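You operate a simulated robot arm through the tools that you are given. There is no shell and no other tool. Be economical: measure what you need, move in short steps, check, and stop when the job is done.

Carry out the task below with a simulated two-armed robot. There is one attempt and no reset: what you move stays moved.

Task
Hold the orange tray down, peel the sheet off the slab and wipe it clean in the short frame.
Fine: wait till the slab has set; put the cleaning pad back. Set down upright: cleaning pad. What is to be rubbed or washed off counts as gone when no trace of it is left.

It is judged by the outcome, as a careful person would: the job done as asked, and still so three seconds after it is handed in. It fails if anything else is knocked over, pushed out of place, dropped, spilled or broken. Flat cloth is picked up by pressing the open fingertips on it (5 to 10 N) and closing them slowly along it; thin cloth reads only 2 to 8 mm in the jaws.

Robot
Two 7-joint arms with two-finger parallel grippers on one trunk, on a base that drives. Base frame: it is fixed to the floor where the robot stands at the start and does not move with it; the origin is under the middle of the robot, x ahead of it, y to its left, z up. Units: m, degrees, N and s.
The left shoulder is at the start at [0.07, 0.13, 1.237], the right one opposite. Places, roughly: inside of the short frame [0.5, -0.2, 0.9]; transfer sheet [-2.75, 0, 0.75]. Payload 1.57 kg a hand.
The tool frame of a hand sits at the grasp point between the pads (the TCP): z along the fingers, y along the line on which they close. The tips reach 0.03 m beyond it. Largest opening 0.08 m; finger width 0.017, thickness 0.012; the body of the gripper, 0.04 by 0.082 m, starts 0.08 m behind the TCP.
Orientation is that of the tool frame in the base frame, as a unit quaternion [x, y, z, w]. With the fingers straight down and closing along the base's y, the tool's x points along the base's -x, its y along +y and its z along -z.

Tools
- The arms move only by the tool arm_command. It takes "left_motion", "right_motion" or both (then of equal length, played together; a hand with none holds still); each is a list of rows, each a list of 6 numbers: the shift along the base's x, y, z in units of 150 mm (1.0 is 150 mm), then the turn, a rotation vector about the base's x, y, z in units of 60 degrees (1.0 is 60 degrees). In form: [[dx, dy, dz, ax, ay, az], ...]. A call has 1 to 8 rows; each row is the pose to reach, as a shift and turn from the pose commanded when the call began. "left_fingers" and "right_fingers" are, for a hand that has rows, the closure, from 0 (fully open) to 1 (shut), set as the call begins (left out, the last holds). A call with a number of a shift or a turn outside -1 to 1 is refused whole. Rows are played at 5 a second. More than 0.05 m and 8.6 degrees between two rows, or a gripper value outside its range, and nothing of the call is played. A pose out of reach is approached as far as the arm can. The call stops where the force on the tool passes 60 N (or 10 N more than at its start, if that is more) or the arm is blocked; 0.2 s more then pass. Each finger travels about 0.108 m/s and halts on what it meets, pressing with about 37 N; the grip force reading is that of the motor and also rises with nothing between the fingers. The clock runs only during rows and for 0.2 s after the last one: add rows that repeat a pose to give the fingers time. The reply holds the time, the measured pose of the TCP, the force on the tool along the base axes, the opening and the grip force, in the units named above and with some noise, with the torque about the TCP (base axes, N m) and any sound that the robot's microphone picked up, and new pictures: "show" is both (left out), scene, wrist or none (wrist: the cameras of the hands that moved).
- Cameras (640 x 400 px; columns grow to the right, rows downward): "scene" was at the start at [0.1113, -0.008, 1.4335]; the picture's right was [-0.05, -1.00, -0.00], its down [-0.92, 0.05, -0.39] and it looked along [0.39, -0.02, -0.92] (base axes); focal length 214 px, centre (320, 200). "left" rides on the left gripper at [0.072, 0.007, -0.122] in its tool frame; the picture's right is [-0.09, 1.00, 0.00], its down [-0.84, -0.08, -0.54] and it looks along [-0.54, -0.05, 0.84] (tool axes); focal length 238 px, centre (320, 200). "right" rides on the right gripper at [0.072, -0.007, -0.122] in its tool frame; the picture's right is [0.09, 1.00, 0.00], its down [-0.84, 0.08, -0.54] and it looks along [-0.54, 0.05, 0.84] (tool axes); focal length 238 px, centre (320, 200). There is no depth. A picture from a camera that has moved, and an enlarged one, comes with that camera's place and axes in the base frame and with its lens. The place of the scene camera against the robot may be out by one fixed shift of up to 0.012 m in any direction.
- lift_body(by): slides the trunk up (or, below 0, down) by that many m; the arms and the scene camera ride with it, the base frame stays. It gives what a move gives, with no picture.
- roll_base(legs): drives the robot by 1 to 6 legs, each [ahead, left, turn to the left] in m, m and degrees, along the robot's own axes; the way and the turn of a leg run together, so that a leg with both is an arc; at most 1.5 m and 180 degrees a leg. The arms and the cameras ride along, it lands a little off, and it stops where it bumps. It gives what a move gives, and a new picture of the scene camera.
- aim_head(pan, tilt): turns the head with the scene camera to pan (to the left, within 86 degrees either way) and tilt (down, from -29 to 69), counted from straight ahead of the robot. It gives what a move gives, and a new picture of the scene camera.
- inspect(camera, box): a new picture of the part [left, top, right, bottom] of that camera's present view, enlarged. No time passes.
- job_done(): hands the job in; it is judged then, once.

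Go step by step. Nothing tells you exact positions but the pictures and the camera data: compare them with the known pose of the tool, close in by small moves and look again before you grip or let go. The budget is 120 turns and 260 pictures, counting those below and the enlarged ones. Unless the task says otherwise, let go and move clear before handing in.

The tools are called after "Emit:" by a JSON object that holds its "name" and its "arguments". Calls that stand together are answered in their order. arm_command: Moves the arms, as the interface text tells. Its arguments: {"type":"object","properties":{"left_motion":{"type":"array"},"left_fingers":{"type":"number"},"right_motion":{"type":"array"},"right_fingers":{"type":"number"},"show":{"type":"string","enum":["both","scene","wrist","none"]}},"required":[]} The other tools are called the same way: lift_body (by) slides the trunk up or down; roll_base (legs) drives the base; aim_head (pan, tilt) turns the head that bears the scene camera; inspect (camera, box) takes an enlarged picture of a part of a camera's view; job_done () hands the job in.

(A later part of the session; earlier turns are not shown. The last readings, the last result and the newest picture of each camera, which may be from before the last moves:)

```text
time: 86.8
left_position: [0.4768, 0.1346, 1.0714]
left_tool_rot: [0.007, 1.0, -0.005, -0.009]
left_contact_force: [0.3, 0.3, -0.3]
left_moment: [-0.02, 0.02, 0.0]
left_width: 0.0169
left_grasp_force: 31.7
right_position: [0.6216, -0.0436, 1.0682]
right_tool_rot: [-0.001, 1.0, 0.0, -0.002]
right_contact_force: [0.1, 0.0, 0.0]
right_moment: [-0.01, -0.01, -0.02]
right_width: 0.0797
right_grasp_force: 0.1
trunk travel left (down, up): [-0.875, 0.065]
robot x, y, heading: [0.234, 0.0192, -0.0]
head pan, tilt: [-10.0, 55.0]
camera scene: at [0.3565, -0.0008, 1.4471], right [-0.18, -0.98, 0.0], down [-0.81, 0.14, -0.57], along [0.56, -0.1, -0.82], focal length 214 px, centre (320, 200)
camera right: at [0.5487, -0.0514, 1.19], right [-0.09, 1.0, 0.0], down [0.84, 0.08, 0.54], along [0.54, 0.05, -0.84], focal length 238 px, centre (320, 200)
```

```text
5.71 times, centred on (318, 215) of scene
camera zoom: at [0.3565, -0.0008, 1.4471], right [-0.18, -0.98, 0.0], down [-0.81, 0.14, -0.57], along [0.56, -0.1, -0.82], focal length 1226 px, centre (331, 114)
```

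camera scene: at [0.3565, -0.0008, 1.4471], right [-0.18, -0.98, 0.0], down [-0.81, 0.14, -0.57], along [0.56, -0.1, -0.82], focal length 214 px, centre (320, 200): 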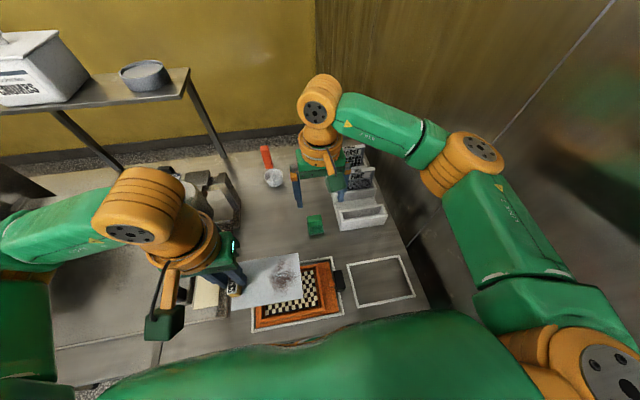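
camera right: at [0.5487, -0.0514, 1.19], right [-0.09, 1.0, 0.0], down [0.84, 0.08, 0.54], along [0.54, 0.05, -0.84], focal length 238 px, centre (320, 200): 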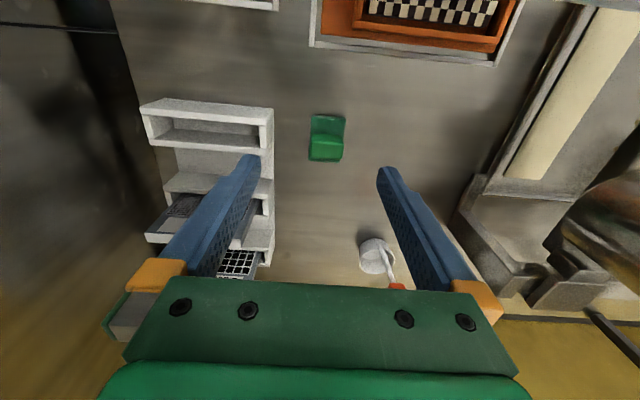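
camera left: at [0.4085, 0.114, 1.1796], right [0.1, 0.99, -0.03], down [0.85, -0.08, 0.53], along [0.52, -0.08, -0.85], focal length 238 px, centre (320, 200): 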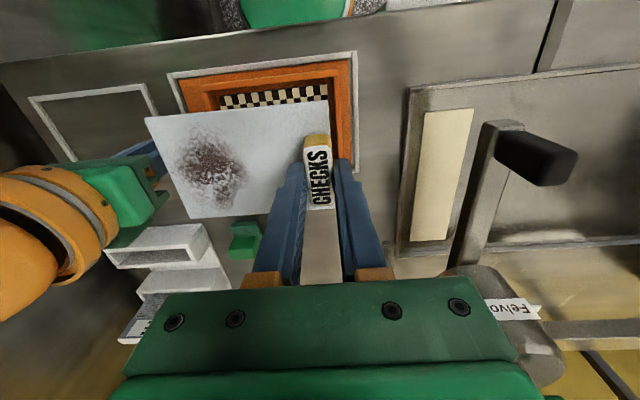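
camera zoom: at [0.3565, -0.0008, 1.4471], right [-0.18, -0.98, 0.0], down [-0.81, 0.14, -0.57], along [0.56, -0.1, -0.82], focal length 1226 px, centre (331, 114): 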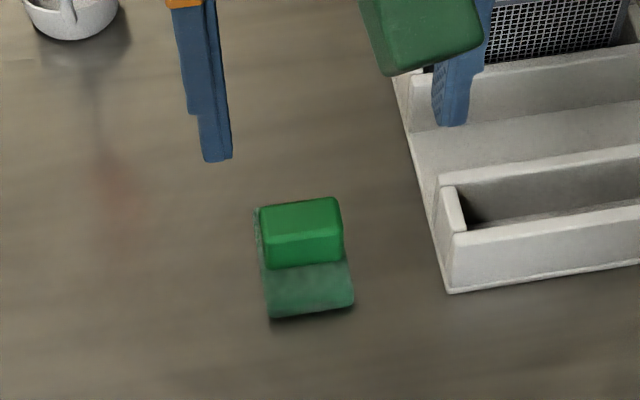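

The pad is about 60 x 42 mm centred near (0.647, -0.036), with a handle block whose top is near z 0.933. I descend over it with narrowed fingers.

Emit:
{"name": "arm_command", "arguments": {"right_motion": [[0.09, 0.03, 0, 0, 0, 0], [0.176, 0.054, -0.2, 0, 0, 0], [0.176, 0.054, -0.4, 0, 0, 0], [0.176, 0.054, -0.6, 0, 0, 0], [0.176, 0.054, -0.7, 0, 0, 0], [0.176, 0.054, -0.7, 0, 0, 0]], "right_fingers": 0.32}}

```text
time: 88.2
left_position: [0.4764, 0.1348, 1.0725]
left_tool_rot: [0.006, 1.0, -0.004, -0.008]
left_contact_force: [0.1, 0.3, -0.3]
left_moment: [-0.01, 0.03, 0.0]
left_width: 0.0169
left_grasp_force: 31.7
right_position: [0.6438, -0.0378, 0.9626]
right_tool_rot: [-0.001, 1.0, 0.0, -0.002]
right_contact_force: [0.9, -0.8, -0.9]
right_moment: [-0.02, 0.04, 0.02]
right_width: 0.0545
right_grasp_force: 0.0
trunk travel left (down, up): [-0.875, 0.065]
robot x, y, heading: [0.2333, 0.0154, -0.2]
head pan, tilt: [-10.0, 55.0]
camera scene: at [0.3564, -0.0006, 1.4471], right [-0.18, -0.98, 0.0], down [-0.81, 0.14, -0.57], along [0.56, -0.1, -0.82], focal length 214 px, centre (320, 200)
camera right: at [0.5729, -0.0454, 1.0842], right [-0.09, 1.0, 0.0], down [0.84, 0.08, 0.54], along [0.54, 0.05, -0.84], focal length 238 px, centre (320, 200)
```

scene: 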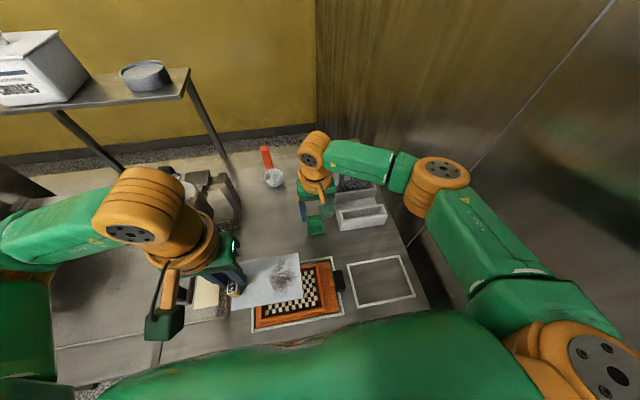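
right: 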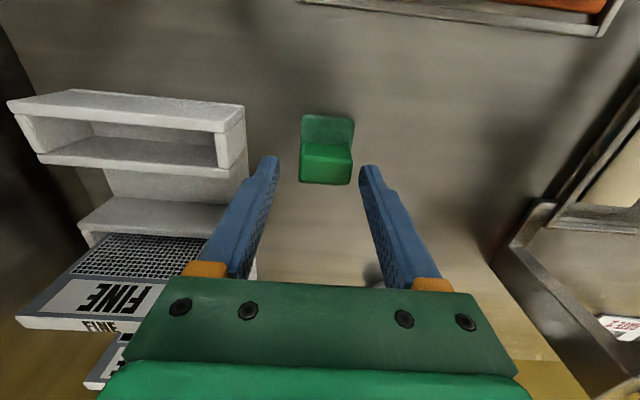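

Well aligned; small correction, descend the last 2 cm, then close on the handle.

Emit:
{"name": "arm_command", "arguments": {"right_motion": [[0.018, 0.018, -0.05, 0, 0, 0], [0.018, 0.018, -0.1, 0, 0, 0], [0.018, 0.018, -0.135, 0, 0, 0], [0.018, 0.018, -0.135, 0, 0, 0]], "show": "wrist"}}

Emit:
{"name": "arm_command", "arguments": {"right_motion": [[0, 0, 0, 0, 0, 0], [0, 0, 0, 0, 0, 0], [0, 0, 0, 0, 0, 0], [0, 0, 0, 0, 0, 0]], "right_fingers": 0.8, "show": "wrist"}}

```text
time: 89.2
left_position: [0.4764, 0.1353, 1.0719]
left_tool_rot: [0.005, 1.0, -0.005, -0.009]
left_contact_force: [0.4, 0.9, -0.7]
left_moment: [0.03, -0.01, -0.02]
left_width: 0.0165
left_grasp_force: 31.4
right_position: [0.6484, -0.0359, 0.9431]
right_tool_rot: [-0.001, 1.0, -0.001, -0.001]
right_contact_force: [-0.4, -0.4, 0.2]
right_moment: [0.02, -0.05, -0.01]
right_width: 0.0543
right_grasp_force: 0.1
trunk travel left (down, up): [-0.875, 0.065]
robot x, y, heading: [0.2292, 0.0169, 0.0]
head pan, tilt: [-10.0, 55.0]
camera right: at [0.5764, -0.0431, 1.0647], right [-0.09, 1.0, 0.0], down [0.84, 0.08, 0.54], along [0.54, 0.05, -0.84], focal length 238 px, centre (320, 200)
```

right: 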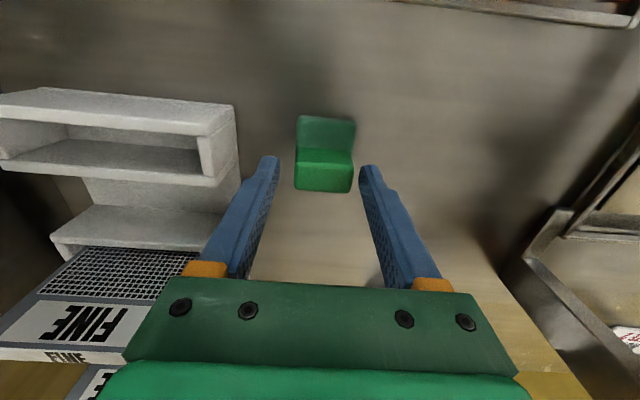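

```text
time: 90.2
left_position: [0.4765, 0.1349, 1.0716]
left_tool_rot: [0.006, 1.0, -0.004, -0.009]
left_contact_force: [-0.5, 0.2, 0.1]
left_moment: [0.04, 0.04, 0.02]
left_width: 0.0166
left_grasp_force: 32.1
right_position: [0.649, -0.0372, 0.9439]
right_tool_rot: [-0.001, 1.0, 0.0, -0.002]
right_contact_force: [0.7, 0.7, 0.5]
right_moment: [0.01, -0.01, 0.0]
right_width: 0.0388
right_grasp_force: 36.8
trunk travel left (down, up): [-0.875, 0.065]
robot x, y, heading: [0.2274, 0.0162, -0.0]
head pan, tilt: [-10.0, 55.0]
camera right: at [0.5764, -0.0432, 1.0648], right [-0.09, 1.0, 0.0], down [0.84, 0.08, 0.54], along [0.54, 0.05, -0.84], focal length 238 px, centre (320, 200)
```

right: 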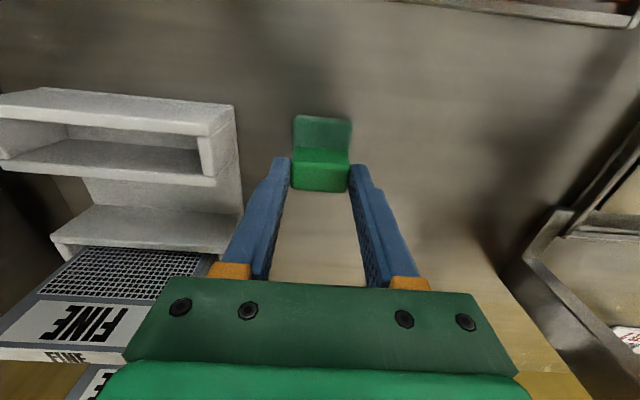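

The pad is gripped (39 mm). I lift it straight up and slightly toward the middle, clear of rack and cup.

Emit:
{"name": "arm_command", "arguments": {"right_motion": [[0, 0, 0.15, 0, 0, 0], [0, 0, 0.4, 0, 0, 0], [0, 0, 0.65, 0, 0, 0], [0, 0.1, 0.85, 0, 0, 0], [-0.1, 0.2, 1.0, 0, 0, 0], [-0.1, 0.2, 1.0, 0, 0, 0]], "show": "both"}}

Emit:
{"name": "roll_base", "arguments": {"legs": [[0, -0.06, 0]]}}

```text
time: 91.6
left_position: [0.4769, 0.1349, 1.072]
left_tool_rot: [0.006, 1.0, -0.004, -0.01]
left_contact_force: [0.0, 0.5, 0.1]
left_moment: [0.0, -0.04, -0.01]
left_width: 0.0169
left_grasp_force: 32.1
right_position: [0.633, -0.0034, 1.0932]
right_tool_rot: [-0.001, 1.0, 0.0, -0.001]
right_contact_force: [-0.6, 0.8, 0.2]
right_moment: [-0.03, 0.0, 0.01]
right_width: 0.0389
right_grasp_force: 36.8
trunk travel left (down, up): [-0.875, 0.065]
robot x, y, heading: [0.2352, 0.0165, -0.1]
head pan, tilt: [-10.0, 55.0]
camera scene: at [0.3566, -0.0012, 1.447], right [-0.18, -0.98, 0.0], down [-0.81, 0.14, -0.57], along [0.56, -0.1, -0.82], focal length 214 px, centre (320, 200)
camera right: at [0.5609, -0.0111, 1.2155], right [-0.09, 1.0, 0.0], down [0.84, 0.08, 0.54], along [0.54, 0.05, -0.84], focal length 238 px, centre (320, 200)
```

scene: 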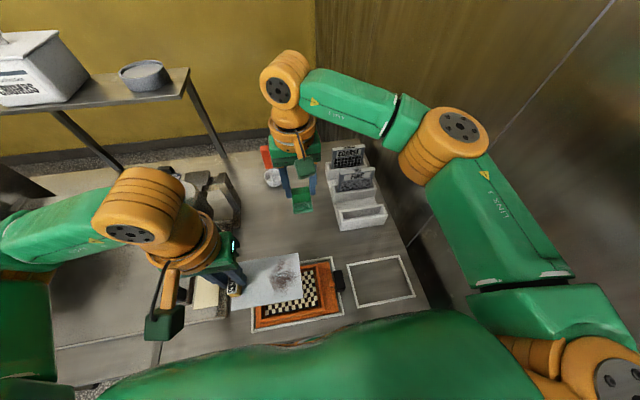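
right: 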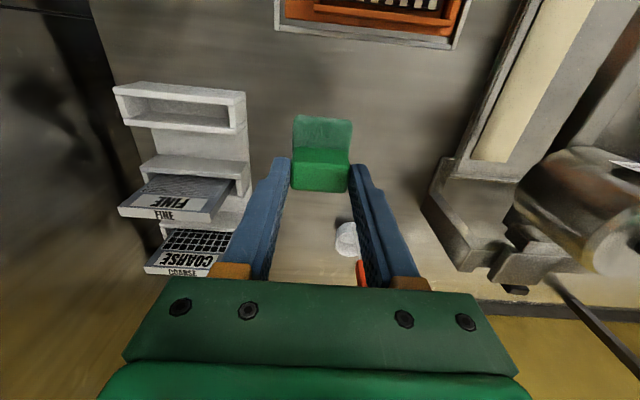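

```text
time: 92.6
left_position: [0.4768, 0.081, 1.0698]
left_tool_rot: [0.006, 1.0, -0.008, -0.009]
left_contact_force: [-0.9, 1.0, 0.0]
left_moment: [-0.03, 0.02, 0.0]
left_width: 0.017
left_grasp_force: 31.9
right_position: [0.6324, -0.0557, 1.093]
right_tool_rot: [0.0, 1.0, -0.004, -0.001]
right_contact_force: [0.7, -0.3, -1.1]
right_moment: [-0.05, 0.01, -0.01]
right_width: 0.0388
right_grasp_force: 37.3
trunk travel left (down, up): [-0.875, 0.065]
robot x, y, heading: [0.2294, -0.0422, -0.3]
head pan, tilt: [-10.0, 55.0]
camera scene: at [0.3564, -0.05, 1.4471], right [-0.18, -0.98, 0.01], down [-0.81, 0.14, -0.57], along [0.56, -0.11, -0.82], focal length 214 px, centre (320, 200)
```

scene: 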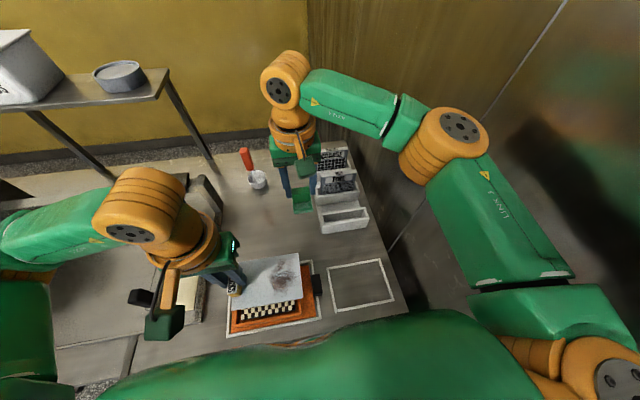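

No contact. Another small shift right (right hand compensating), then carry the sheet across at height with the left hand.

Emit:
{"name": "arm_command", "arguments": {"right_motion": [[0, 0.15, 0, 0, 0, 0], [0, 0.3, 0, 0, 0, 0], [0, 0.3, 0, 0, 0, 0]], "show": "none"}}

Emit:
{"name": "roll_base", "arguments": {"legs": [[0, -0.035, 0]]}}

Emit:
{"name": "arm_command", "arguments": {"left_motion": [[0, -0.2, 0, 0, 0, 0], [0, -0.4, 0, 0, 0, 0], [0, -0.6, 0, 0, 0, 0], [0, -0.8, 0, 0, 0, 0], [0, -1.0, 0, 0, 0, 0], [0, -1.0, 0, 0, 0, 0]]}}

```text
time: 93.4
left_position: [0.4767, 0.0749, 1.0715]
left_tool_rot: [0.007, 1.0, -0.003, -0.01]
left_contact_force: [-0.4, 1.2, 0.0]
left_moment: [0.06, 0.02, 0.0]
left_width: 0.0169
left_grasp_force: 32.0
right_position: [0.6315, -0.0182, 1.0926]
right_tool_rot: [0.0, 1.0, 0.0, -0.001]
right_contact_force: [-0.2, -0.1, -1.8]
right_moment: [-0.02, 0.0, 0.04]
right_width: 0.0388
right_grasp_force: 36.9
trunk travel left (down, up): [-0.875, 0.065]
robot x, y, heading: [0.2356, -0.044, -0.3]
head pan, tilt: [-10.0, 55.0]
```

```text
time: 94.3
left_position: [0.4774, 0.0423, 1.0718]
left_tool_rot: [0.007, 1.0, -0.005, -0.01]
left_contact_force: [0.1, -0.4, -0.2]
left_moment: [0.01, 0.02, 0.02]
left_width: 0.0168
left_grasp_force: 32.4
right_position: [0.6335, -0.0514, 1.0915]
right_tool_rot: [-0.001, 1.0, -0.001, -0.002]
right_contact_force: [-1.6, 0.0, 0.0]
right_moment: [0.03, 0.01, -0.03]
right_width: 0.0388
right_grasp_force: 37.1
trunk travel left (down, up): [-0.875, 0.065]
robot x, y, heading: [0.2301, -0.0776, -0.2]
head pan, tilt: [-10.0, 55.0]
camera scene: at [0.3572, -0.0924, 1.4471], right [-0.18, -0.98, 0.0], down [-0.81, 0.14, -0.57], along [0.56, -0.1, -0.82], focal length 214 px, centre (320, 200)
```

scene: 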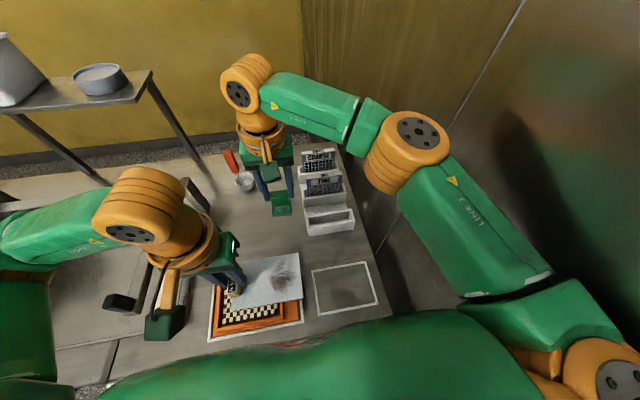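

```text
time: 95.7
left_position: [0.4774, -0.1068, 1.0718]
left_tool_rot: [0.007, 1.0, -0.005, -0.009]
left_contact_force: [0.1, 0.2, -0.3]
left_moment: [0.01, 0.0, 0.02]
left_width: 0.0167
left_grasp_force: 32.0
right_position: [0.6314, -0.0516, 1.0931]
right_tool_rot: [0.0, 1.0, -0.001, -0.002]
right_contact_force: [-0.3, 0.5, 0.3]
right_moment: [0.0, 0.01, -0.02]
right_width: 0.0389
right_grasp_force: 37.2
trunk travel left (down, up): [-0.875, 0.065]
robot x, y, heading: [0.232, -0.0749, -0.2]
head pan, tilt: [-10.0, 55.0]
camera scene: at [0.3563, -0.0924, 1.4471], right [-0.18, -0.98, 0.0], down [-0.81, 0.14, -0.57], along [0.56, -0.1, -0.82], focal length 214 px, centre (320, 200)
camera left: at [0.4086, -0.0996, 1.1958], right [0.11, 0.99, -0.01], down [0.85, -0.08, 0.53], along [0.52, -0.07, -0.85], focal length 238 px, centre (320, 200)
```

scene: 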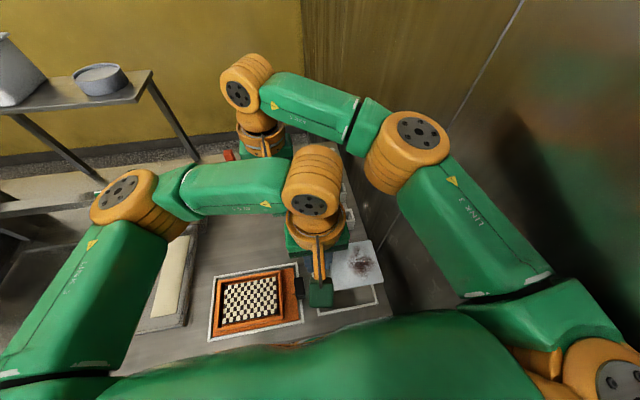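
left: 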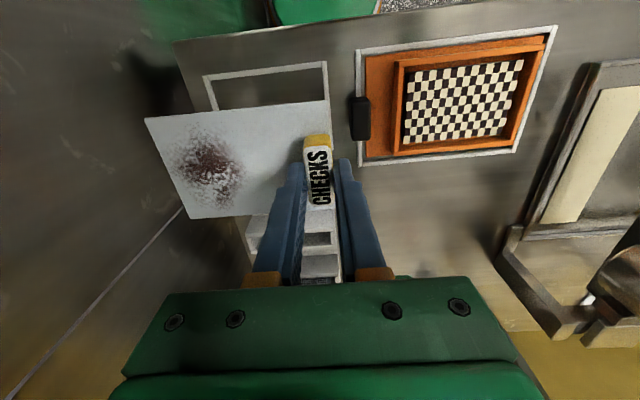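

The sheet hovers over the short frame. By the left camera I should shift about (-9, -4) mm; I do that and lower to about 2 cm above.

Emit:
{"name": "arm_command", "arguments": {"left_motion": [[-0.063, -0.03, 0, 0, 0, 0], [-0.063, -0.03, -0.2, 0, 0, 0], [-0.063, -0.03, -0.4, 0, 0, 0], [-0.063, -0.03, -0.6, 0, 0, 0], [-0.063, -0.03, -0.77, 0, 0, 0], [-0.063, -0.03, -0.77, 0, 0, 0]]}}

Emit:
{"name": "inspect", "arguments": {"camera": "left", "box": [100, 40, 388, 240]}}

```text
time: 97.1
left_position: [0.468, -0.1125, 0.9562]
left_tool_rot: [0.007, 1.0, -0.005, -0.009]
left_contact_force: [0.9, 0.9, -0.9]
left_moment: [0.03, -0.01, 0.02]
left_width: 0.0168
left_grasp_force: 32.0
right_position: [0.632, -0.0509, 1.0931]
right_tool_rot: [0.0, 1.0, -0.002, -0.003]
right_contact_force: [0.2, -0.2, -0.5]
right_moment: [0.01, 0.0, 0.02]
right_width: 0.0389
right_grasp_force: 36.7
trunk travel left (down, up): [-0.875, 0.065]
robot x, y, heading: [0.2323, -0.079, -0.4]
head pan, tilt: [-10.0, 55.0]
camera scene: at [0.3562, -0.0924, 1.4471], right [-0.18, -0.98, 0.0], down [-0.81, 0.14, -0.57], along [0.56, -0.1, -0.82], focal length 214 px, centre (320, 200)
camera left: at [0.3994, -0.1044, 1.0803], right [0.11, 0.99, -0.01], down [0.85, -0.08, 0.53], along [0.52, -0.07, -0.85], focal length 238 px, centre (320, 200)
```

scene: 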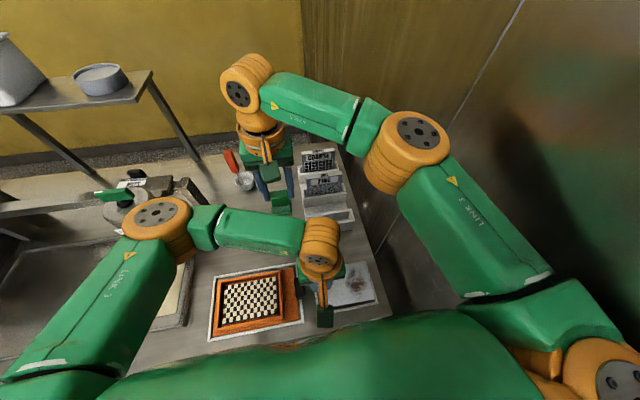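
left: 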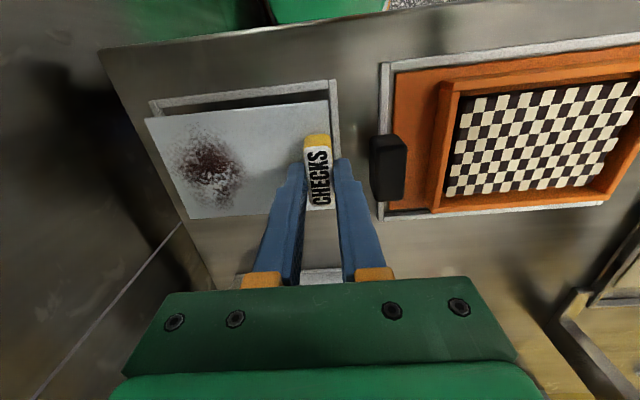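

```text
2.00 times, centred on (244, 140) of left
camera zoom: at [0.3994, -0.1044, 1.0803], right [0.11, 0.99, -0.01], down [0.85, -0.08, 0.53], along [0.52, -0.07, -0.85], focal length 477 px, centre (472, 320)
```

zoom: 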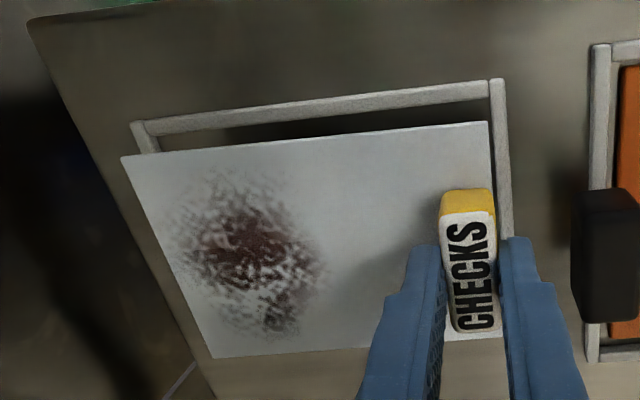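

The sheet lines up with the frame's inside within about a millimetre. I lower it slowly onto the counter.

Emit:
{"name": "arm_command", "arguments": {"left_motion": [[-0.003, 0.003, -0.05, 0, 0, 0], [-0.003, 0.003, -0.1, 0, 0, 0], [-0.003, 0.003, -0.13, 0, 0, 0], [-0.003, 0.003, -0.13, 0, 0, 0]], "show": "wrist"}}

Emit:
{"name": "inspect", "arguments": {"camera": "left", "box": [100, 40, 388, 240]}}

```text
time: 98.1
left_position: [0.4672, -0.1117, 0.9375]
left_tool_rot: [0.006, 1.0, -0.005, -0.01]
left_contact_force: [0.6, -1.0, -0.1]
left_moment: [0.02, 0.0, 0.02]
left_width: 0.0168
left_grasp_force: 31.7
right_position: [0.632, -0.0514, 1.0937]
right_tool_rot: [0.0, 1.0, 0.0, -0.002]
right_contact_force: [0.3, 0.2, -0.2]
right_moment: [0.01, -0.04, 0.02]
right_width: 0.039
right_grasp_force: 36.8
trunk travel left (down, up): [-0.875, 0.065]
robot x, y, heading: [0.2321, -0.0785, -0.2]
head pan, tilt: [-10.0, 55.0]
camera left: at [0.3984, -0.1041, 1.0606], right [0.11, 0.99, -0.01], down [0.85, -0.08, 0.53], along [0.52, -0.07, -0.85], focal length 238 px, centre (320, 200)
```

left: 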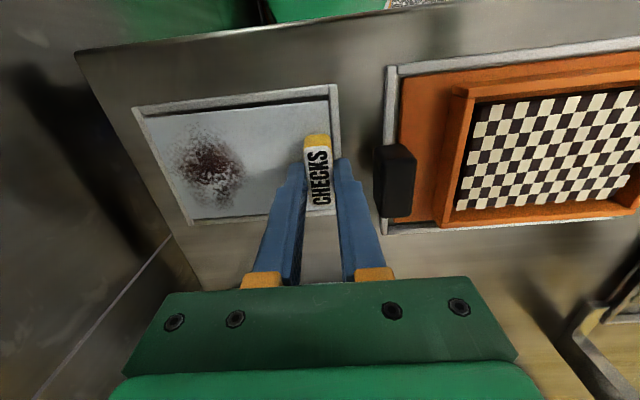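

```text
2.00 times, centred on (244, 140) of left
camera zoom: at [0.3984, -0.1041, 1.0606], right [0.11, 0.99, -0.01], down [0.85, -0.08, 0.53], along [0.52, -0.07, -0.85], focal length 477 px, centre (472, 320)
```

zoom: 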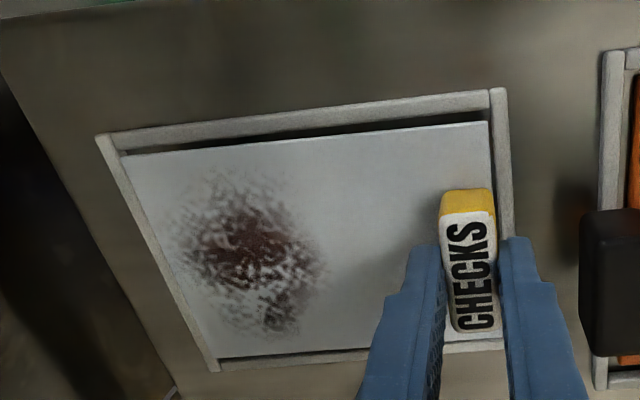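

Inside the frame on all sides; a few more millimetres down until it touches.

Emit:
{"name": "arm_command", "arguments": {"left_motion": [[0, 0, -0.01, 0, 0, 0], [0, 0, -0.02, 0, 0, 0], [0, 0, -0.03, 0, 0, 0], [0, 0, -0.035, 0, 0, 0], [0, 0, -0.035, 0, 0, 0]], "show": "none"}}

Emit:
{"name": "inspect", "arguments": {"camera": "left", "box": [100, 40, 388, 240]}}

```text
time: 99.3
left_position: [0.466, -0.1129, 0.9314]
left_tool_rot: [0.007, 1.0, -0.006, -0.009]
left_contact_force: [0.2, -0.4, -0.1]
left_moment: [0.02, 0.01, 0.0]
left_width: 0.0168
left_grasp_force: 31.9
right_position: [0.633, -0.0514, 1.0929]
right_tool_rot: [0.0, 1.0, -0.001, -0.002]
right_contact_force: [1.1, -0.9, -0.7]
right_moment: [-0.01, -0.03, -0.03]
right_width: 0.0389
right_grasp_force: 36.9
trunk travel left (down, up): [-0.875, 0.065]
robot x, y, heading: [0.2328, -0.0783, -0.4]
head pan, tilt: [-10.0, 55.0]
```

```text
2.00 times, centred on (244, 140) of left
camera zoom: at [0.398, -0.1046, 1.0552], right [0.11, 0.99, -0.01], down [0.85, -0.08, 0.53], along [0.52, -0.07, -0.85], focal length 477 px, centre (472, 320)
```

zoom: 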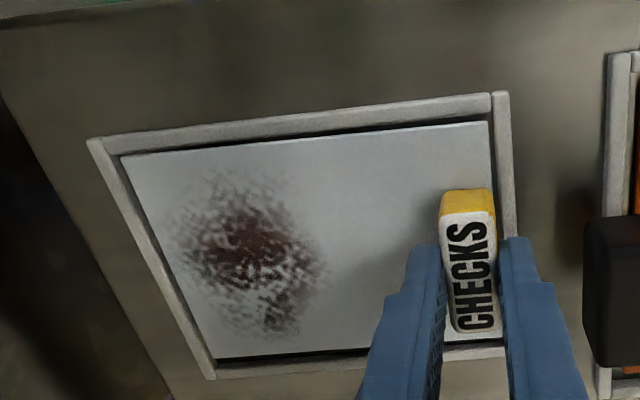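

Emit:
{"name": "arm_command", "arguments": {"left_motion": [[0, -0.003, -0.01, 0, 0, 0], [0, -0.003, -0.02, 0, 0, 0], [0, -0.003, -0.03, 0, 0, 0], [0, -0.003, -0.03, 0, 0, 0]], "show": "none"}}

Emit:
{"name": "inspect", "arguments": {"camera": "left", "box": [100, 40, 388, 240]}}

```text
time: 100.3
left_position: [0.4661, -0.1127, 0.9282]
left_tool_rot: [0.007, 1.0, -0.005, -0.009]
left_contact_force: [-1.0, 0.4, -0.5]
left_moment: [-0.02, 0.0, 0.03]
left_width: 0.0167
left_grasp_force: 31.8
right_position: [0.6321, -0.0503, 1.094]
right_tool_rot: [0.0, 1.0, 0.0, -0.001]
right_contact_force: [0.3, -0.2, 0.6]
right_moment: [0.02, -0.01, -0.01]
right_width: 0.039
right_grasp_force: 36.9
trunk travel left (down, up): [-0.875, 0.065]
robot x, y, heading: [0.2325, -0.0781, -0.2]
head pan, tilt: [-10.0, 55.0]
```

```text
2.00 times, centred on (244, 140) of left
camera zoom: at [0.3983, -0.1047, 1.0504], right [0.11, 0.99, -0.01], down [0.85, -0.08, 0.53], along [0.52, -0.07, -0.85], focal length 477 px, centre (472, 320)
```

zoom: 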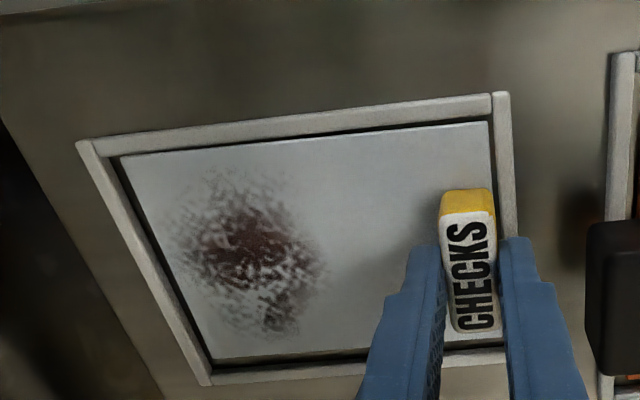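

Gaps show I'm about 2 mm too far left; I correct and keep lowering.

Emit:
{"name": "arm_command", "arguments": {"left_motion": [[0, -0.014, 0, 0, 0, 0], [0, -0.014, -0.01, 0, 0, 0], [0, -0.014, -0.02, 0, 0, 0], [0, -0.014, -0.03, 0, 0, 0], [0, -0.014, -0.03, 0, 0, 0]], "show": "none"}}

Emit:
{"name": "inspect", "arguments": {"camera": "left", "box": [100, 40, 388, 240]}}

```text
time: 101.5
left_position: [0.4668, -0.1158, 0.9233]
left_tool_rot: [0.008, 1.0, -0.005, -0.008]
left_contact_force: [2.5, 1.5, 20.6]
left_moment: [0.22, 0.36, 0.07]
left_width: 0.0167
left_grasp_force: 31.4
right_position: [0.6304, -0.0502, 1.0951]
right_tool_rot: [0.0, 1.0, -0.001, -0.002]
right_contact_force: [-0.6, -0.2, -0.1]
right_moment: [-0.01, -0.05, 0.03]
right_width: 0.0389
right_grasp_force: 36.8
trunk travel left (down, up): [-0.875, 0.065]
robot x, y, heading: [0.2314, -0.0795, -0.4]
head pan, tilt: [-10.0, 55.0]
```

```text
2.00 times, centred on (244, 140) of left
camera zoom: at [0.3976, -0.1079, 1.0462], right [0.11, 0.99, -0.01], down [0.84, -0.08, 0.53], along [0.53, -0.07, -0.85], focal length 477 px, centre (472, 320)
```

zoom: 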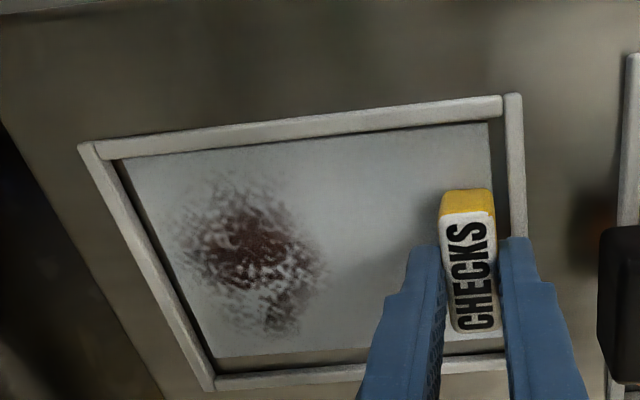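

The sheet rests inside the frame (20 N contact). I ease off a touch, open modestly and lift away.

Emit:
{"name": "arm_command", "arguments": {"left_motion": [[0, 0, 0.008, 0, 0, 0], [0, 0, 0.008, 0, 0, 0]], "show": "none"}}

Emit:
{"name": "arm_command", "arguments": {"left_motion": [[0, 0, 0, 0, 0, 0], [0, 0, 0, 0, 0, 0], [0, 0, 0.05, 0, 0, 0], [0, 0, 0.2, 0, 0, 0], [0, 0, 0.45, 0, 0, 0], [0, 0, 0.7, 0, 0, 0], [0, 0, 0.9, 0, 0, 0], [0, 0, 0.9, 0, 0, 0]], "left_fingers": 0.5}}

```text
time: 102.1
left_position: [0.466, -0.1147, 0.9234]
left_tool_rot: [0.008, 1.0, -0.004, -0.01]
left_contact_force: [0.1, 1.1, -0.4]
left_moment: [0.01, -0.05, 0.05]
left_width: 0.0168
left_grasp_force: 32.3
right_position: [0.6324, -0.0507, 1.0937]
right_tool_rot: [0.0, 1.0, -0.001, -0.001]
right_contact_force: [-0.1, 0.7, -0.5]
right_moment: [0.04, 0.0, -0.01]
right_width: 0.0389
right_grasp_force: 37.3
trunk travel left (down, up): [-0.875, 0.065]
robot x, y, heading: [0.2291, -0.0733, -0.3]
head pan, tilt: [-10.0, 55.0]
```

```text
time: 103.9
left_position: [0.4661, -0.1163, 1.0611]
left_tool_rot: [0.008, 1.0, -0.005, -0.009]
left_contact_force: [0.0, 0.4, 0.4]
left_moment: [0.0, 0.03, 0.01]
left_width: 0.0399
left_grasp_force: 0.1
right_position: [0.6315, -0.0512, 1.0941]
right_tool_rot: [0.0, 1.0, -0.001, -0.003]
right_contact_force: [0.2, 0.1, -0.1]
right_moment: [0.04, -0.01, 0.0]
right_width: 0.0389
right_grasp_force: 36.7
trunk travel left (down, up): [-0.875, 0.065]
robot x, y, heading: [0.2312, -0.0793, -0.1]
head pan, tilt: [-10.0, 55.0]
camera scene: at [0.3561, -0.0924, 1.4471], right [-0.18, -0.98, 0.0], down [-0.81, 0.14, -0.57], along [0.56, -0.1, -0.82], focal length 214 px, centre (320, 200)
camera left: at [0.3977, -0.1071, 1.1836], right [0.11, 0.99, -0.01], down [0.85, -0.08, 0.53], along [0.52, -0.07, -0.85], focal length 238 px, centre (320, 200)
```

scene: 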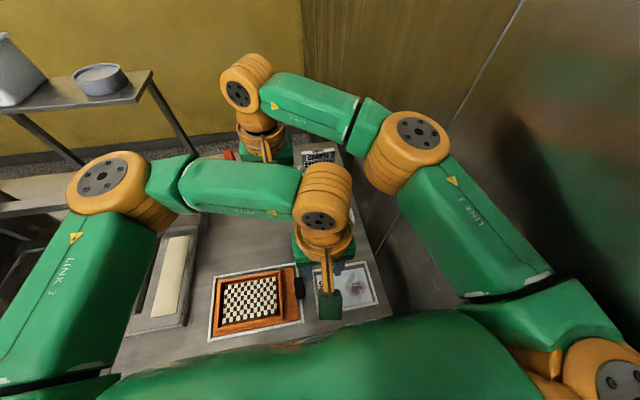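
left: 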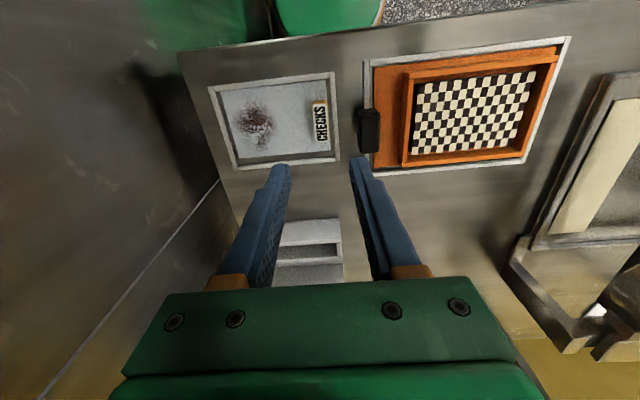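

The sheet lies in the short frame, smear centred near (0.462, -0.196). I move the left hand away, then back the robot up a little so the right arm can wipe extended, with its elbow off the wall.

Emit:
{"name": "arm_command", "arguments": {"left_motion": [[0, 0.25, 0.1, 0, 0, 0], [0, 0.5, 0.2, 0, 0, 0], [0, 0.75, 0.3, 0, 0, 0], [0, 1.0, 0.4, 0, 0, 0], [0, 1.0, 0.4, 0, 0, 0]], "show": "none"}}

Emit:
{"name": "roll_base", "arguments": {"legs": [[-0.14, 0.05, 0]]}}

```text
time: 105.1
left_position: [0.4667, 0.0352, 1.1186]
left_tool_rot: [0.007, 1.0, -0.005, -0.009]
left_contact_force: [-0.8, -0.8, 0.3]
left_moment: [0.03, -0.02, 0.02]
left_width: 0.04
left_grasp_force: 0.0
right_position: [0.6321, -0.0517, 1.0936]
right_tool_rot: [0.0, 1.0, -0.001, -0.002]
right_contact_force: [-0.4, -0.4, -1.1]
right_moment: [0.01, 0.0, 0.01]
right_width: 0.0389
right_grasp_force: 37.5
trunk travel left (down, up): [-0.875, 0.065]
robot x, y, heading: [0.2323, -0.0783, -0.3]
head pan, tilt: [-10.0, 55.0]
```

```text
time: 106.4
left_position: [0.3293, 0.0826, 1.1168]
left_tool_rot: [0.007, 1.0, -0.004, -0.011]
left_contact_force: [-0.2, 0.1, 1.4]
left_moment: [0.02, 0.02, -0.02]
left_width: 0.0397
left_grasp_force: 0.0
right_position: [0.4939, -0.0046, 1.0925]
right_tool_rot: [0.001, 1.0, 0.0, -0.004]
right_contact_force: [-0.2, 0.3, -0.7]
right_moment: [0.01, 0.01, 0.03]
right_width: 0.0387
right_grasp_force: 36.6
trunk travel left (down, up): [-0.875, 0.065]
robot x, y, heading: [0.0911, -0.0257, -0.4]
head pan, tilt: [-10.0, 55.0]
camera scene: at [0.2193, -0.0456, 1.4467], right [-0.18, -0.98, 0.0], down [-0.81, 0.15, -0.57], along [0.56, -0.1, -0.82], focal length 214 px, centre (320, 200)
```

scene: 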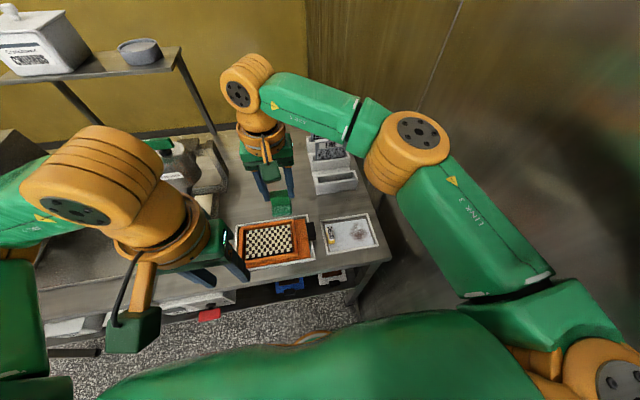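

Now the right hand carries the pad over to the frame at height.

Emit:
{"name": "arm_command", "arguments": {"right_motion": [[-0.04, -0.2, 0, 0, 0, 0], [-0.08, -0.4, 0, 0, 0, 0], [-0.12, -0.6, 0, 0, 0, 0], [-0.16, -0.8, 0, 0, 0, 0], [-0.2, -1.0, 0, 0, 0, 0], [-0.2, -1.0, 0, 0, 0, 0]]}}

```text
time: 108.0
left_position: [0.3244, 0.1334, 1.1191]
left_tool_rot: [-0.034, 0.999, -0.018, -0.003]
left_contact_force: [0.2, 0.0, -0.4]
left_moment: [0.03, 0.01, -0.01]
left_width: 0.04
left_grasp_force: 0.1
right_position: [0.4762, -0.0897, 1.1027]
right_tool_rot: [-0.043, 0.999, -0.014, 0.005]
right_contact_force: [0.4, 0.1, -0.5]
right_moment: [-0.01, 0.0, -0.05]
right_width: 0.0391
right_grasp_force: 37.3
trunk travel left (down, up): [-0.875, 0.065]
robot x, y, heading: [0.1134, -0.0184, 4.5]
head pan, tilt: [-10.0, 55.0]
stopped in row 6 (right hand): the arm was blocked; the commanded pose is now the measured one
camera scene: at [0.219, 0.0071, 1.4486], right [-0.09, -1.0, 0.03], down [-0.81, 0.06, -0.59], along [0.58, -0.08, -0.81], focal length 214 px, centre (320, 200)
camera right: at [0.4047, -0.1, 1.2241], right [-0.18, 0.98, -0.03], down [0.82, 0.16, 0.55], along [0.54, 0.07, -0.84], focal length 238 px, centre (320, 200)
```

scene: 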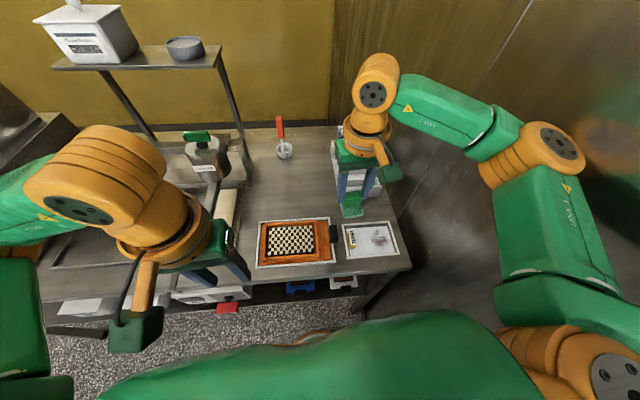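
right: 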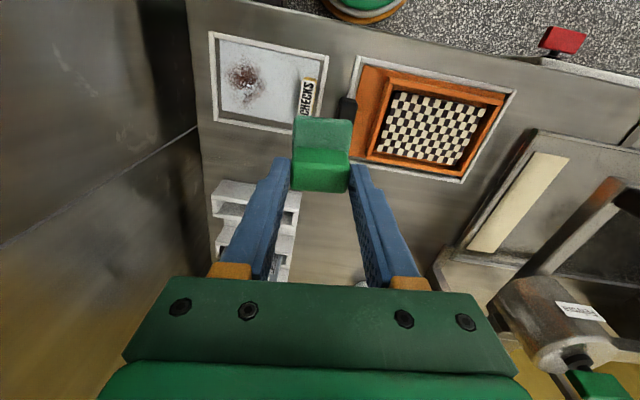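

The right elbow touches the side wall, so the right arm can't wipe there. The left arm reached the frame easily, so I'll put the pad back on its spot and take it with the left hand instead. First I undo the twist.

Emit:
{"name": "arm_command", "arguments": {"right_motion": [[0.04, 0.2, 0, 0, 0, 0], [0.08, 0.4, 0, 0, 0, 0], [0.1, 0.6, 0, 0, 0, 0], [0.1, 0.6, 0, 0, 0, 0]], "show": "none"}}

Emit:
{"name": "roll_base", "arguments": {"legs": [[0, 0, -4.5]]}}

```text
time: 109.0
left_position: [0.3379, 0.1025, 1.1183]
left_tool_rot: [-0.033, 0.999, -0.004, -0.009]
left_contact_force: [0.1, -0.7, -1.4]
left_moment: [0.0, 0.0, -0.03]
left_width: 0.04
left_grasp_force: 0.0
right_position: [0.5057, -0.0314, 1.0941]
right_tool_rot: [-0.039, 0.999, 0.001, -0.001]
right_contact_force: [0.9, -0.5, 0.5]
right_moment: [0.05, 0.0, 0.02]
right_width: 0.039
right_grasp_force: 37.1
trunk travel left (down, up): [-0.875, 0.065]
robot x, y, heading: [0.1115, -0.0242, 4.3]
head pan, tilt: [-10.0, 55.0]
```

```text
time: 109.9
left_position: [0.347, 0.0865, 1.1174]
left_tool_rot: [0.007, 1.0, -0.004, -0.008]
left_contact_force: [-0.1, -0.1, -0.1]
left_moment: [-0.03, -0.01, 0.02]
left_width: 0.0399
left_grasp_force: 0.1
right_position: [0.5028, -0.0591, 1.0952]
right_tool_rot: [0.0, 1.0, 0.001, -0.002]
right_contact_force: [-0.1, 0.5, -0.8]
right_moment: [-0.02, 0.0, 0.04]
right_width: 0.0387
right_grasp_force: 37.3
trunk travel left (down, up): [-0.875, 0.065]
robot x, y, heading: [0.1149, -0.0243, -0.1]
head pan, tilt: [-10.0, 55.0]
camera scene: at [0.2371, -0.0396, 1.4471], right [-0.18, -0.98, 0.0], down [-0.81, 0.14, -0.57], along [0.56, -0.1, -0.82], focal length 214 px, centre (320, 200)
```

scene: 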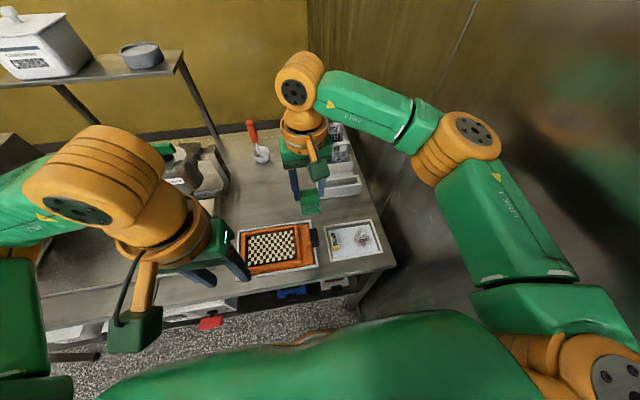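

Emit:
{"name": "roll_base", "arguments": {"legs": [[0.118, 0, 0]]}}

Emit:
{"name": "arm_command", "arguments": {"right_motion": [[0.09, 0.1, 0, 0, 0, 0], [0.18, 0.17, -0.1, 0, 0, 0], [0.18, 0.17, -0.3, 0, 0, 0], [0.18, 0.17, -0.3, 0, 0, 0]], "show": "wrist"}}

```text
time: 111.2
left_position: [0.4612, 0.0855, 1.1189]
left_tool_rot: [0.007, 1.0, -0.003, -0.008]
left_contact_force: [0.3, 0.1, 0.3]
left_moment: [0.03, -0.04, 0.01]
left_width: 0.0398
left_grasp_force: 0.0
right_position: [0.6165, -0.0613, 1.097]
right_tool_rot: [-0.001, 1.0, 0.0, 0.0]
right_contact_force: [-0.4, 0.7, 0.0]
right_moment: [-0.03, -0.01, 0.01]
right_width: 0.039
right_grasp_force: 37.2
trunk travel left (down, up): [-0.875, 0.065]
robot x, y, heading: [0.2293, -0.0232, -0.3]
head pan, tilt: [-10.0, 55.0]
camera scene: at [0.3497, -0.0416, 1.4475], right [-0.18, -0.98, 0.0], down [-0.8, 0.14, -0.58], along [0.57, -0.1, -0.82], focal length 214 px, centre (320, 200)
```

scene: 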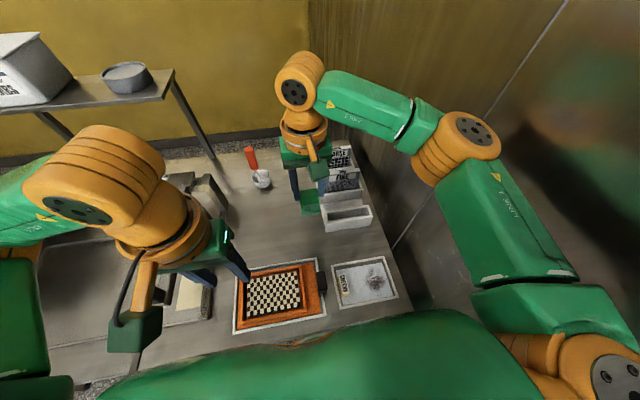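

```text
time: 112.2
left_position: [0.4662, 0.0858, 1.1173]
left_tool_rot: [0.007, 1.0, -0.003, -0.009]
left_contact_force: [0.7, 0.2, 0.0]
left_moment: [-0.02, 0.0, -0.01]
left_width: 0.04
left_grasp_force: 0.0
right_position: [0.6495, -0.0368, 1.051]
right_tool_rot: [-0.001, 1.0, 0.0, -0.001]
right_contact_force: [-0.4, 1.1, -0.6]
right_moment: [0.04, -0.01, -0.02]
right_width: 0.0388
right_grasp_force: 37.1
trunk travel left (down, up): [-0.875, 0.065]
robot x, y, heading: [0.2261, -0.0246, -0.2]
head pan, tilt: [-10.0, 55.0]
camera right: at [0.5775, -0.0433, 1.1724], right [-0.09, 1.0, 0.0], down [0.84, 0.08, 0.54], along [0.54, 0.05, -0.84], focal length 238 px, centre (320, 200)
```

right: 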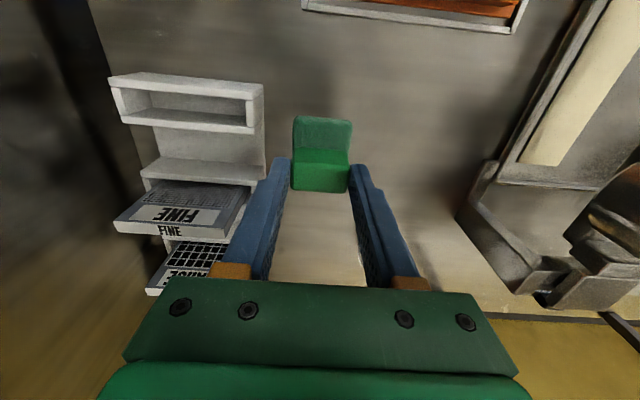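

Right above the original spot; I lower until the pad rests, then release.

Emit:
{"name": "arm_command", "arguments": {"right_motion": [[0, 0, -0.2, 0, 0, 0], [0, 0, -0.4, 0, 0, 0], [0, 0, -0.6, 0, 0, 0], [0, 0, -0.68, 0, 0, 0], [0, 0, -0.71, 0, 0, 0], [0, 0, -0.715, 0, 0, 0], [0, 0, -0.715, 0, 0, 0]], "show": "none"}}

Emit:
{"name": "arm_command", "arguments": {"right_motion": [[0, 0, 0, 0, 0, 0], [0, 0, 0, 0, 0, 0], [0, 0, 0.1, 0, 0, 0], [0, 0, 0.3, 0, 0, 0], [0, 0, 0.6, 0, 0, 0], [0, 0, 0.9, 0, 0, 0], [0, 0, 0.9, 0, 0, 0]], "right_fingers": 0.3, "show": "both"}}

```text
time: 113.8
left_position: [0.4653, 0.0847, 1.1182]
left_tool_rot: [0.007, 1.0, -0.004, -0.009]
left_contact_force: [-0.5, 0.2, -0.1]
left_moment: [0.04, 0.01, 0.03]
left_width: 0.0399
left_grasp_force: 0.1
right_position: [0.6475, -0.0365, 0.9428]
right_tool_rot: [-0.001, 1.0, 0.0, -0.001]
right_contact_force: [0.1, 0.2, -0.6]
right_moment: [-0.01, 0.0, -0.01]
right_width: 0.0388
right_grasp_force: 37.1
trunk travel left (down, up): [-0.875, 0.065]
robot x, y, heading: [0.2313, -0.0228, -0.4]
head pan, tilt: [-10.0, 55.0]
```

```text
time: 115.3
left_position: [0.4652, 0.0855, 1.1189]
left_tool_rot: [0.006, 1.0, -0.004, -0.008]
left_contact_force: [-0.5, -0.6, -0.7]
left_moment: [0.02, 0.02, -0.02]
left_width: 0.0401
left_grasp_force: 0.0
right_position: [0.6469, -0.0371, 1.0781]
right_tool_rot: [-0.001, 1.0, 0.001, -0.001]
right_contact_force: [0.0, -0.1, 0.2]
right_moment: [0.0, 0.01, 0.03]
right_width: 0.0561
right_grasp_force: 0.1
trunk travel left (down, up): [-0.875, 0.065]
robot x, y, heading: [0.2312, -0.0232, -0.1]
head pan, tilt: [-10.0, 55.0]
camera scene: at [0.3547, -0.0417, 1.447], right [-0.18, -0.98, 0.0], down [-0.81, 0.14, -0.57], along [0.56, -0.1, -0.82], focal length 214 px, centre (320, 200)
camera right: at [0.5756, -0.0447, 1.2001], right [-0.09, 1.0, 0.0], down [0.84, 0.08, 0.54], along [0.54, 0.05, -0.84], focal length 238 px, centre (320, 200)
```

scene: 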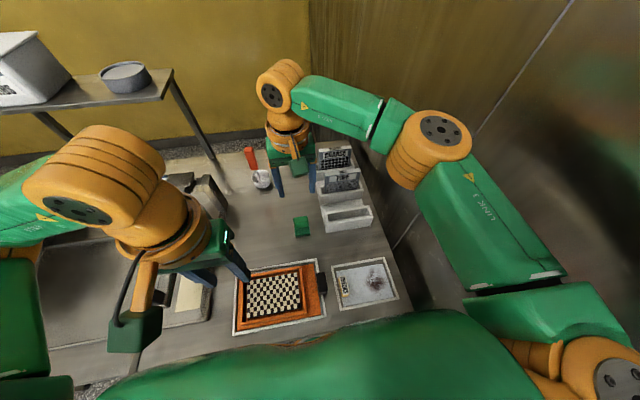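
right: 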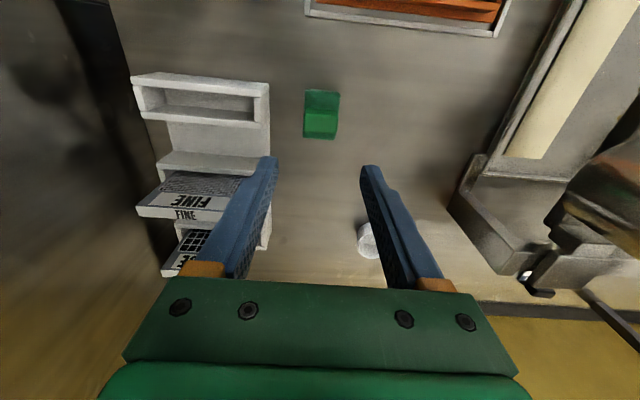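

The pad stands back on its spot. To use the left arm I'll fold the right arm in, with the robot a bit further left, then turn the robot somewhat to the right.

Emit:
{"name": "arm_command", "arguments": {"right_motion": [[-0.2, 0, 0.2, 0, 0, 0], [-0.4, 0, 0.4, 0, 0, 0], [-0.6, 0, 0.6, 0, 0, 0], [-0.6, 0, 0.8, 0, 0, 0], [-0.6, 0, 0.8, 0, 0, 0]], "show": "none"}}

Emit:
{"name": "roll_base", "arguments": {"legs": [[0, 0.06, 0]]}}

Emit:
{"name": "arm_command", "arguments": {"right_motion": [[-0.2, -0.05, 0, 0, 0, 0], [-0.4, -0.1, 0, 0, 0, 0], [-0.6, -0.15, 0, 0, 0, 0], [-0.7, -0.2, 0, 0, 0, 0], [-0.7, -0.2, 0, 0, 0, 0]], "show": "scene"}}

```text
time: 116.5
left_position: [0.4647, 0.0852, 1.118]
left_tool_rot: [0.007, 1.0, -0.004, -0.008]
left_contact_force: [0.1, -0.5, -0.4]
left_moment: [0.0, 0.01, -0.01]
left_width: 0.0402
left_grasp_force: 0.2
right_position: [0.5572, -0.0378, 1.1972]
right_tool_rot: [-0.001, 1.0, -0.001, -0.001]
right_contact_force: [-0.5, -0.1, 0.0]
right_moment: [0.0, 0.02, 0.03]
right_width: 0.0559
right_grasp_force: 0.0
trunk travel left (down, up): [-0.875, 0.065]
robot x, y, heading: [0.2317, -0.0224, -0.2]
head pan, tilt: [-10.0, 55.0]
```

```text
time: 117.5
left_position: [0.4654, 0.1355, 1.1186]
left_tool_rot: [0.007, 1.0, -0.001, -0.008]
left_contact_force: [-0.2, -1.2, -0.1]
left_moment: [0.07, 0.01, 0.0]
left_width: 0.04
left_grasp_force: 0.1
right_position: [0.5562, 0.0122, 1.1981]
right_tool_rot: [-0.001, 1.0, 0.004, -0.002]
right_contact_force: [0.0, -0.9, -1.4]
right_moment: [0.04, -0.01, 0.02]
right_width: 0.0561
right_grasp_force: 0.1
trunk travel left (down, up): [-0.875, 0.065]
robot x, y, heading: [0.2286, 0.0372, -0.1]
head pan, tilt: [-10.0, 55.0]
camera scene: at [0.3546, 0.007, 1.4469], right [-0.18, -0.98, -0.01], down [-0.81, 0.15, -0.57], along [0.56, -0.1, -0.82], focal length 214 px, centre (320, 200)
```

scene: 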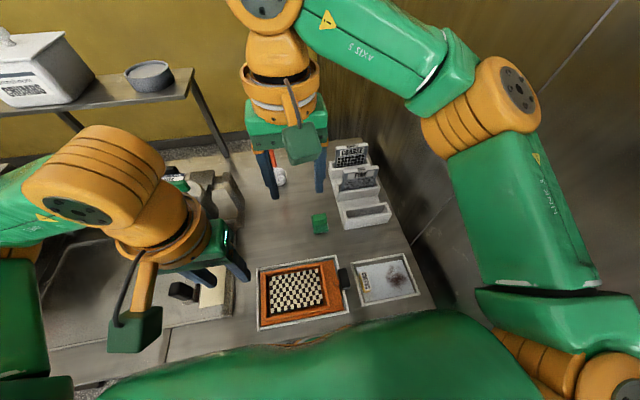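

```text
time: 118.7
left_position: [0.4658, 0.1422, 1.1182]
left_tool_rot: [0.007, 1.0, -0.005, -0.008]
left_contact_force: [0.8, 0.5, -0.5]
left_moment: [-0.01, 0.02, 0.04]
left_width: 0.0401
left_grasp_force: 0.0
right_position: [0.4513, -0.0101, 1.1957]
right_tool_rot: [-0.001, 1.0, 0.0, -0.002]
right_contact_force: [-0.1, 0.1, 0.1]
right_moment: [0.01, -0.05, -0.01]
right_width: 0.056
right_grasp_force: 0.0
trunk travel left (down, up): [-0.875, 0.065]
robot x, y, heading: [0.2282, 0.0316, -0.4]
head pan, tilt: [-10.0, 55.0]
camera scene: at [0.3548, 0.0164, 1.447], right [-0.18, -0.98, 0.0], down [-0.81, 0.14, -0.57], along [0.56, -0.1, -0.82], focal length 214 px, centre (320, 200)
```

scene: 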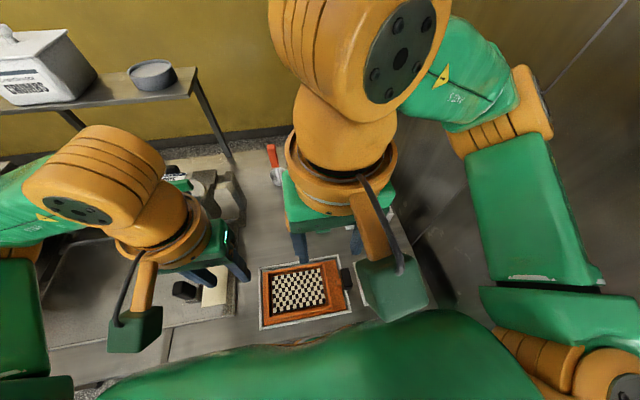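

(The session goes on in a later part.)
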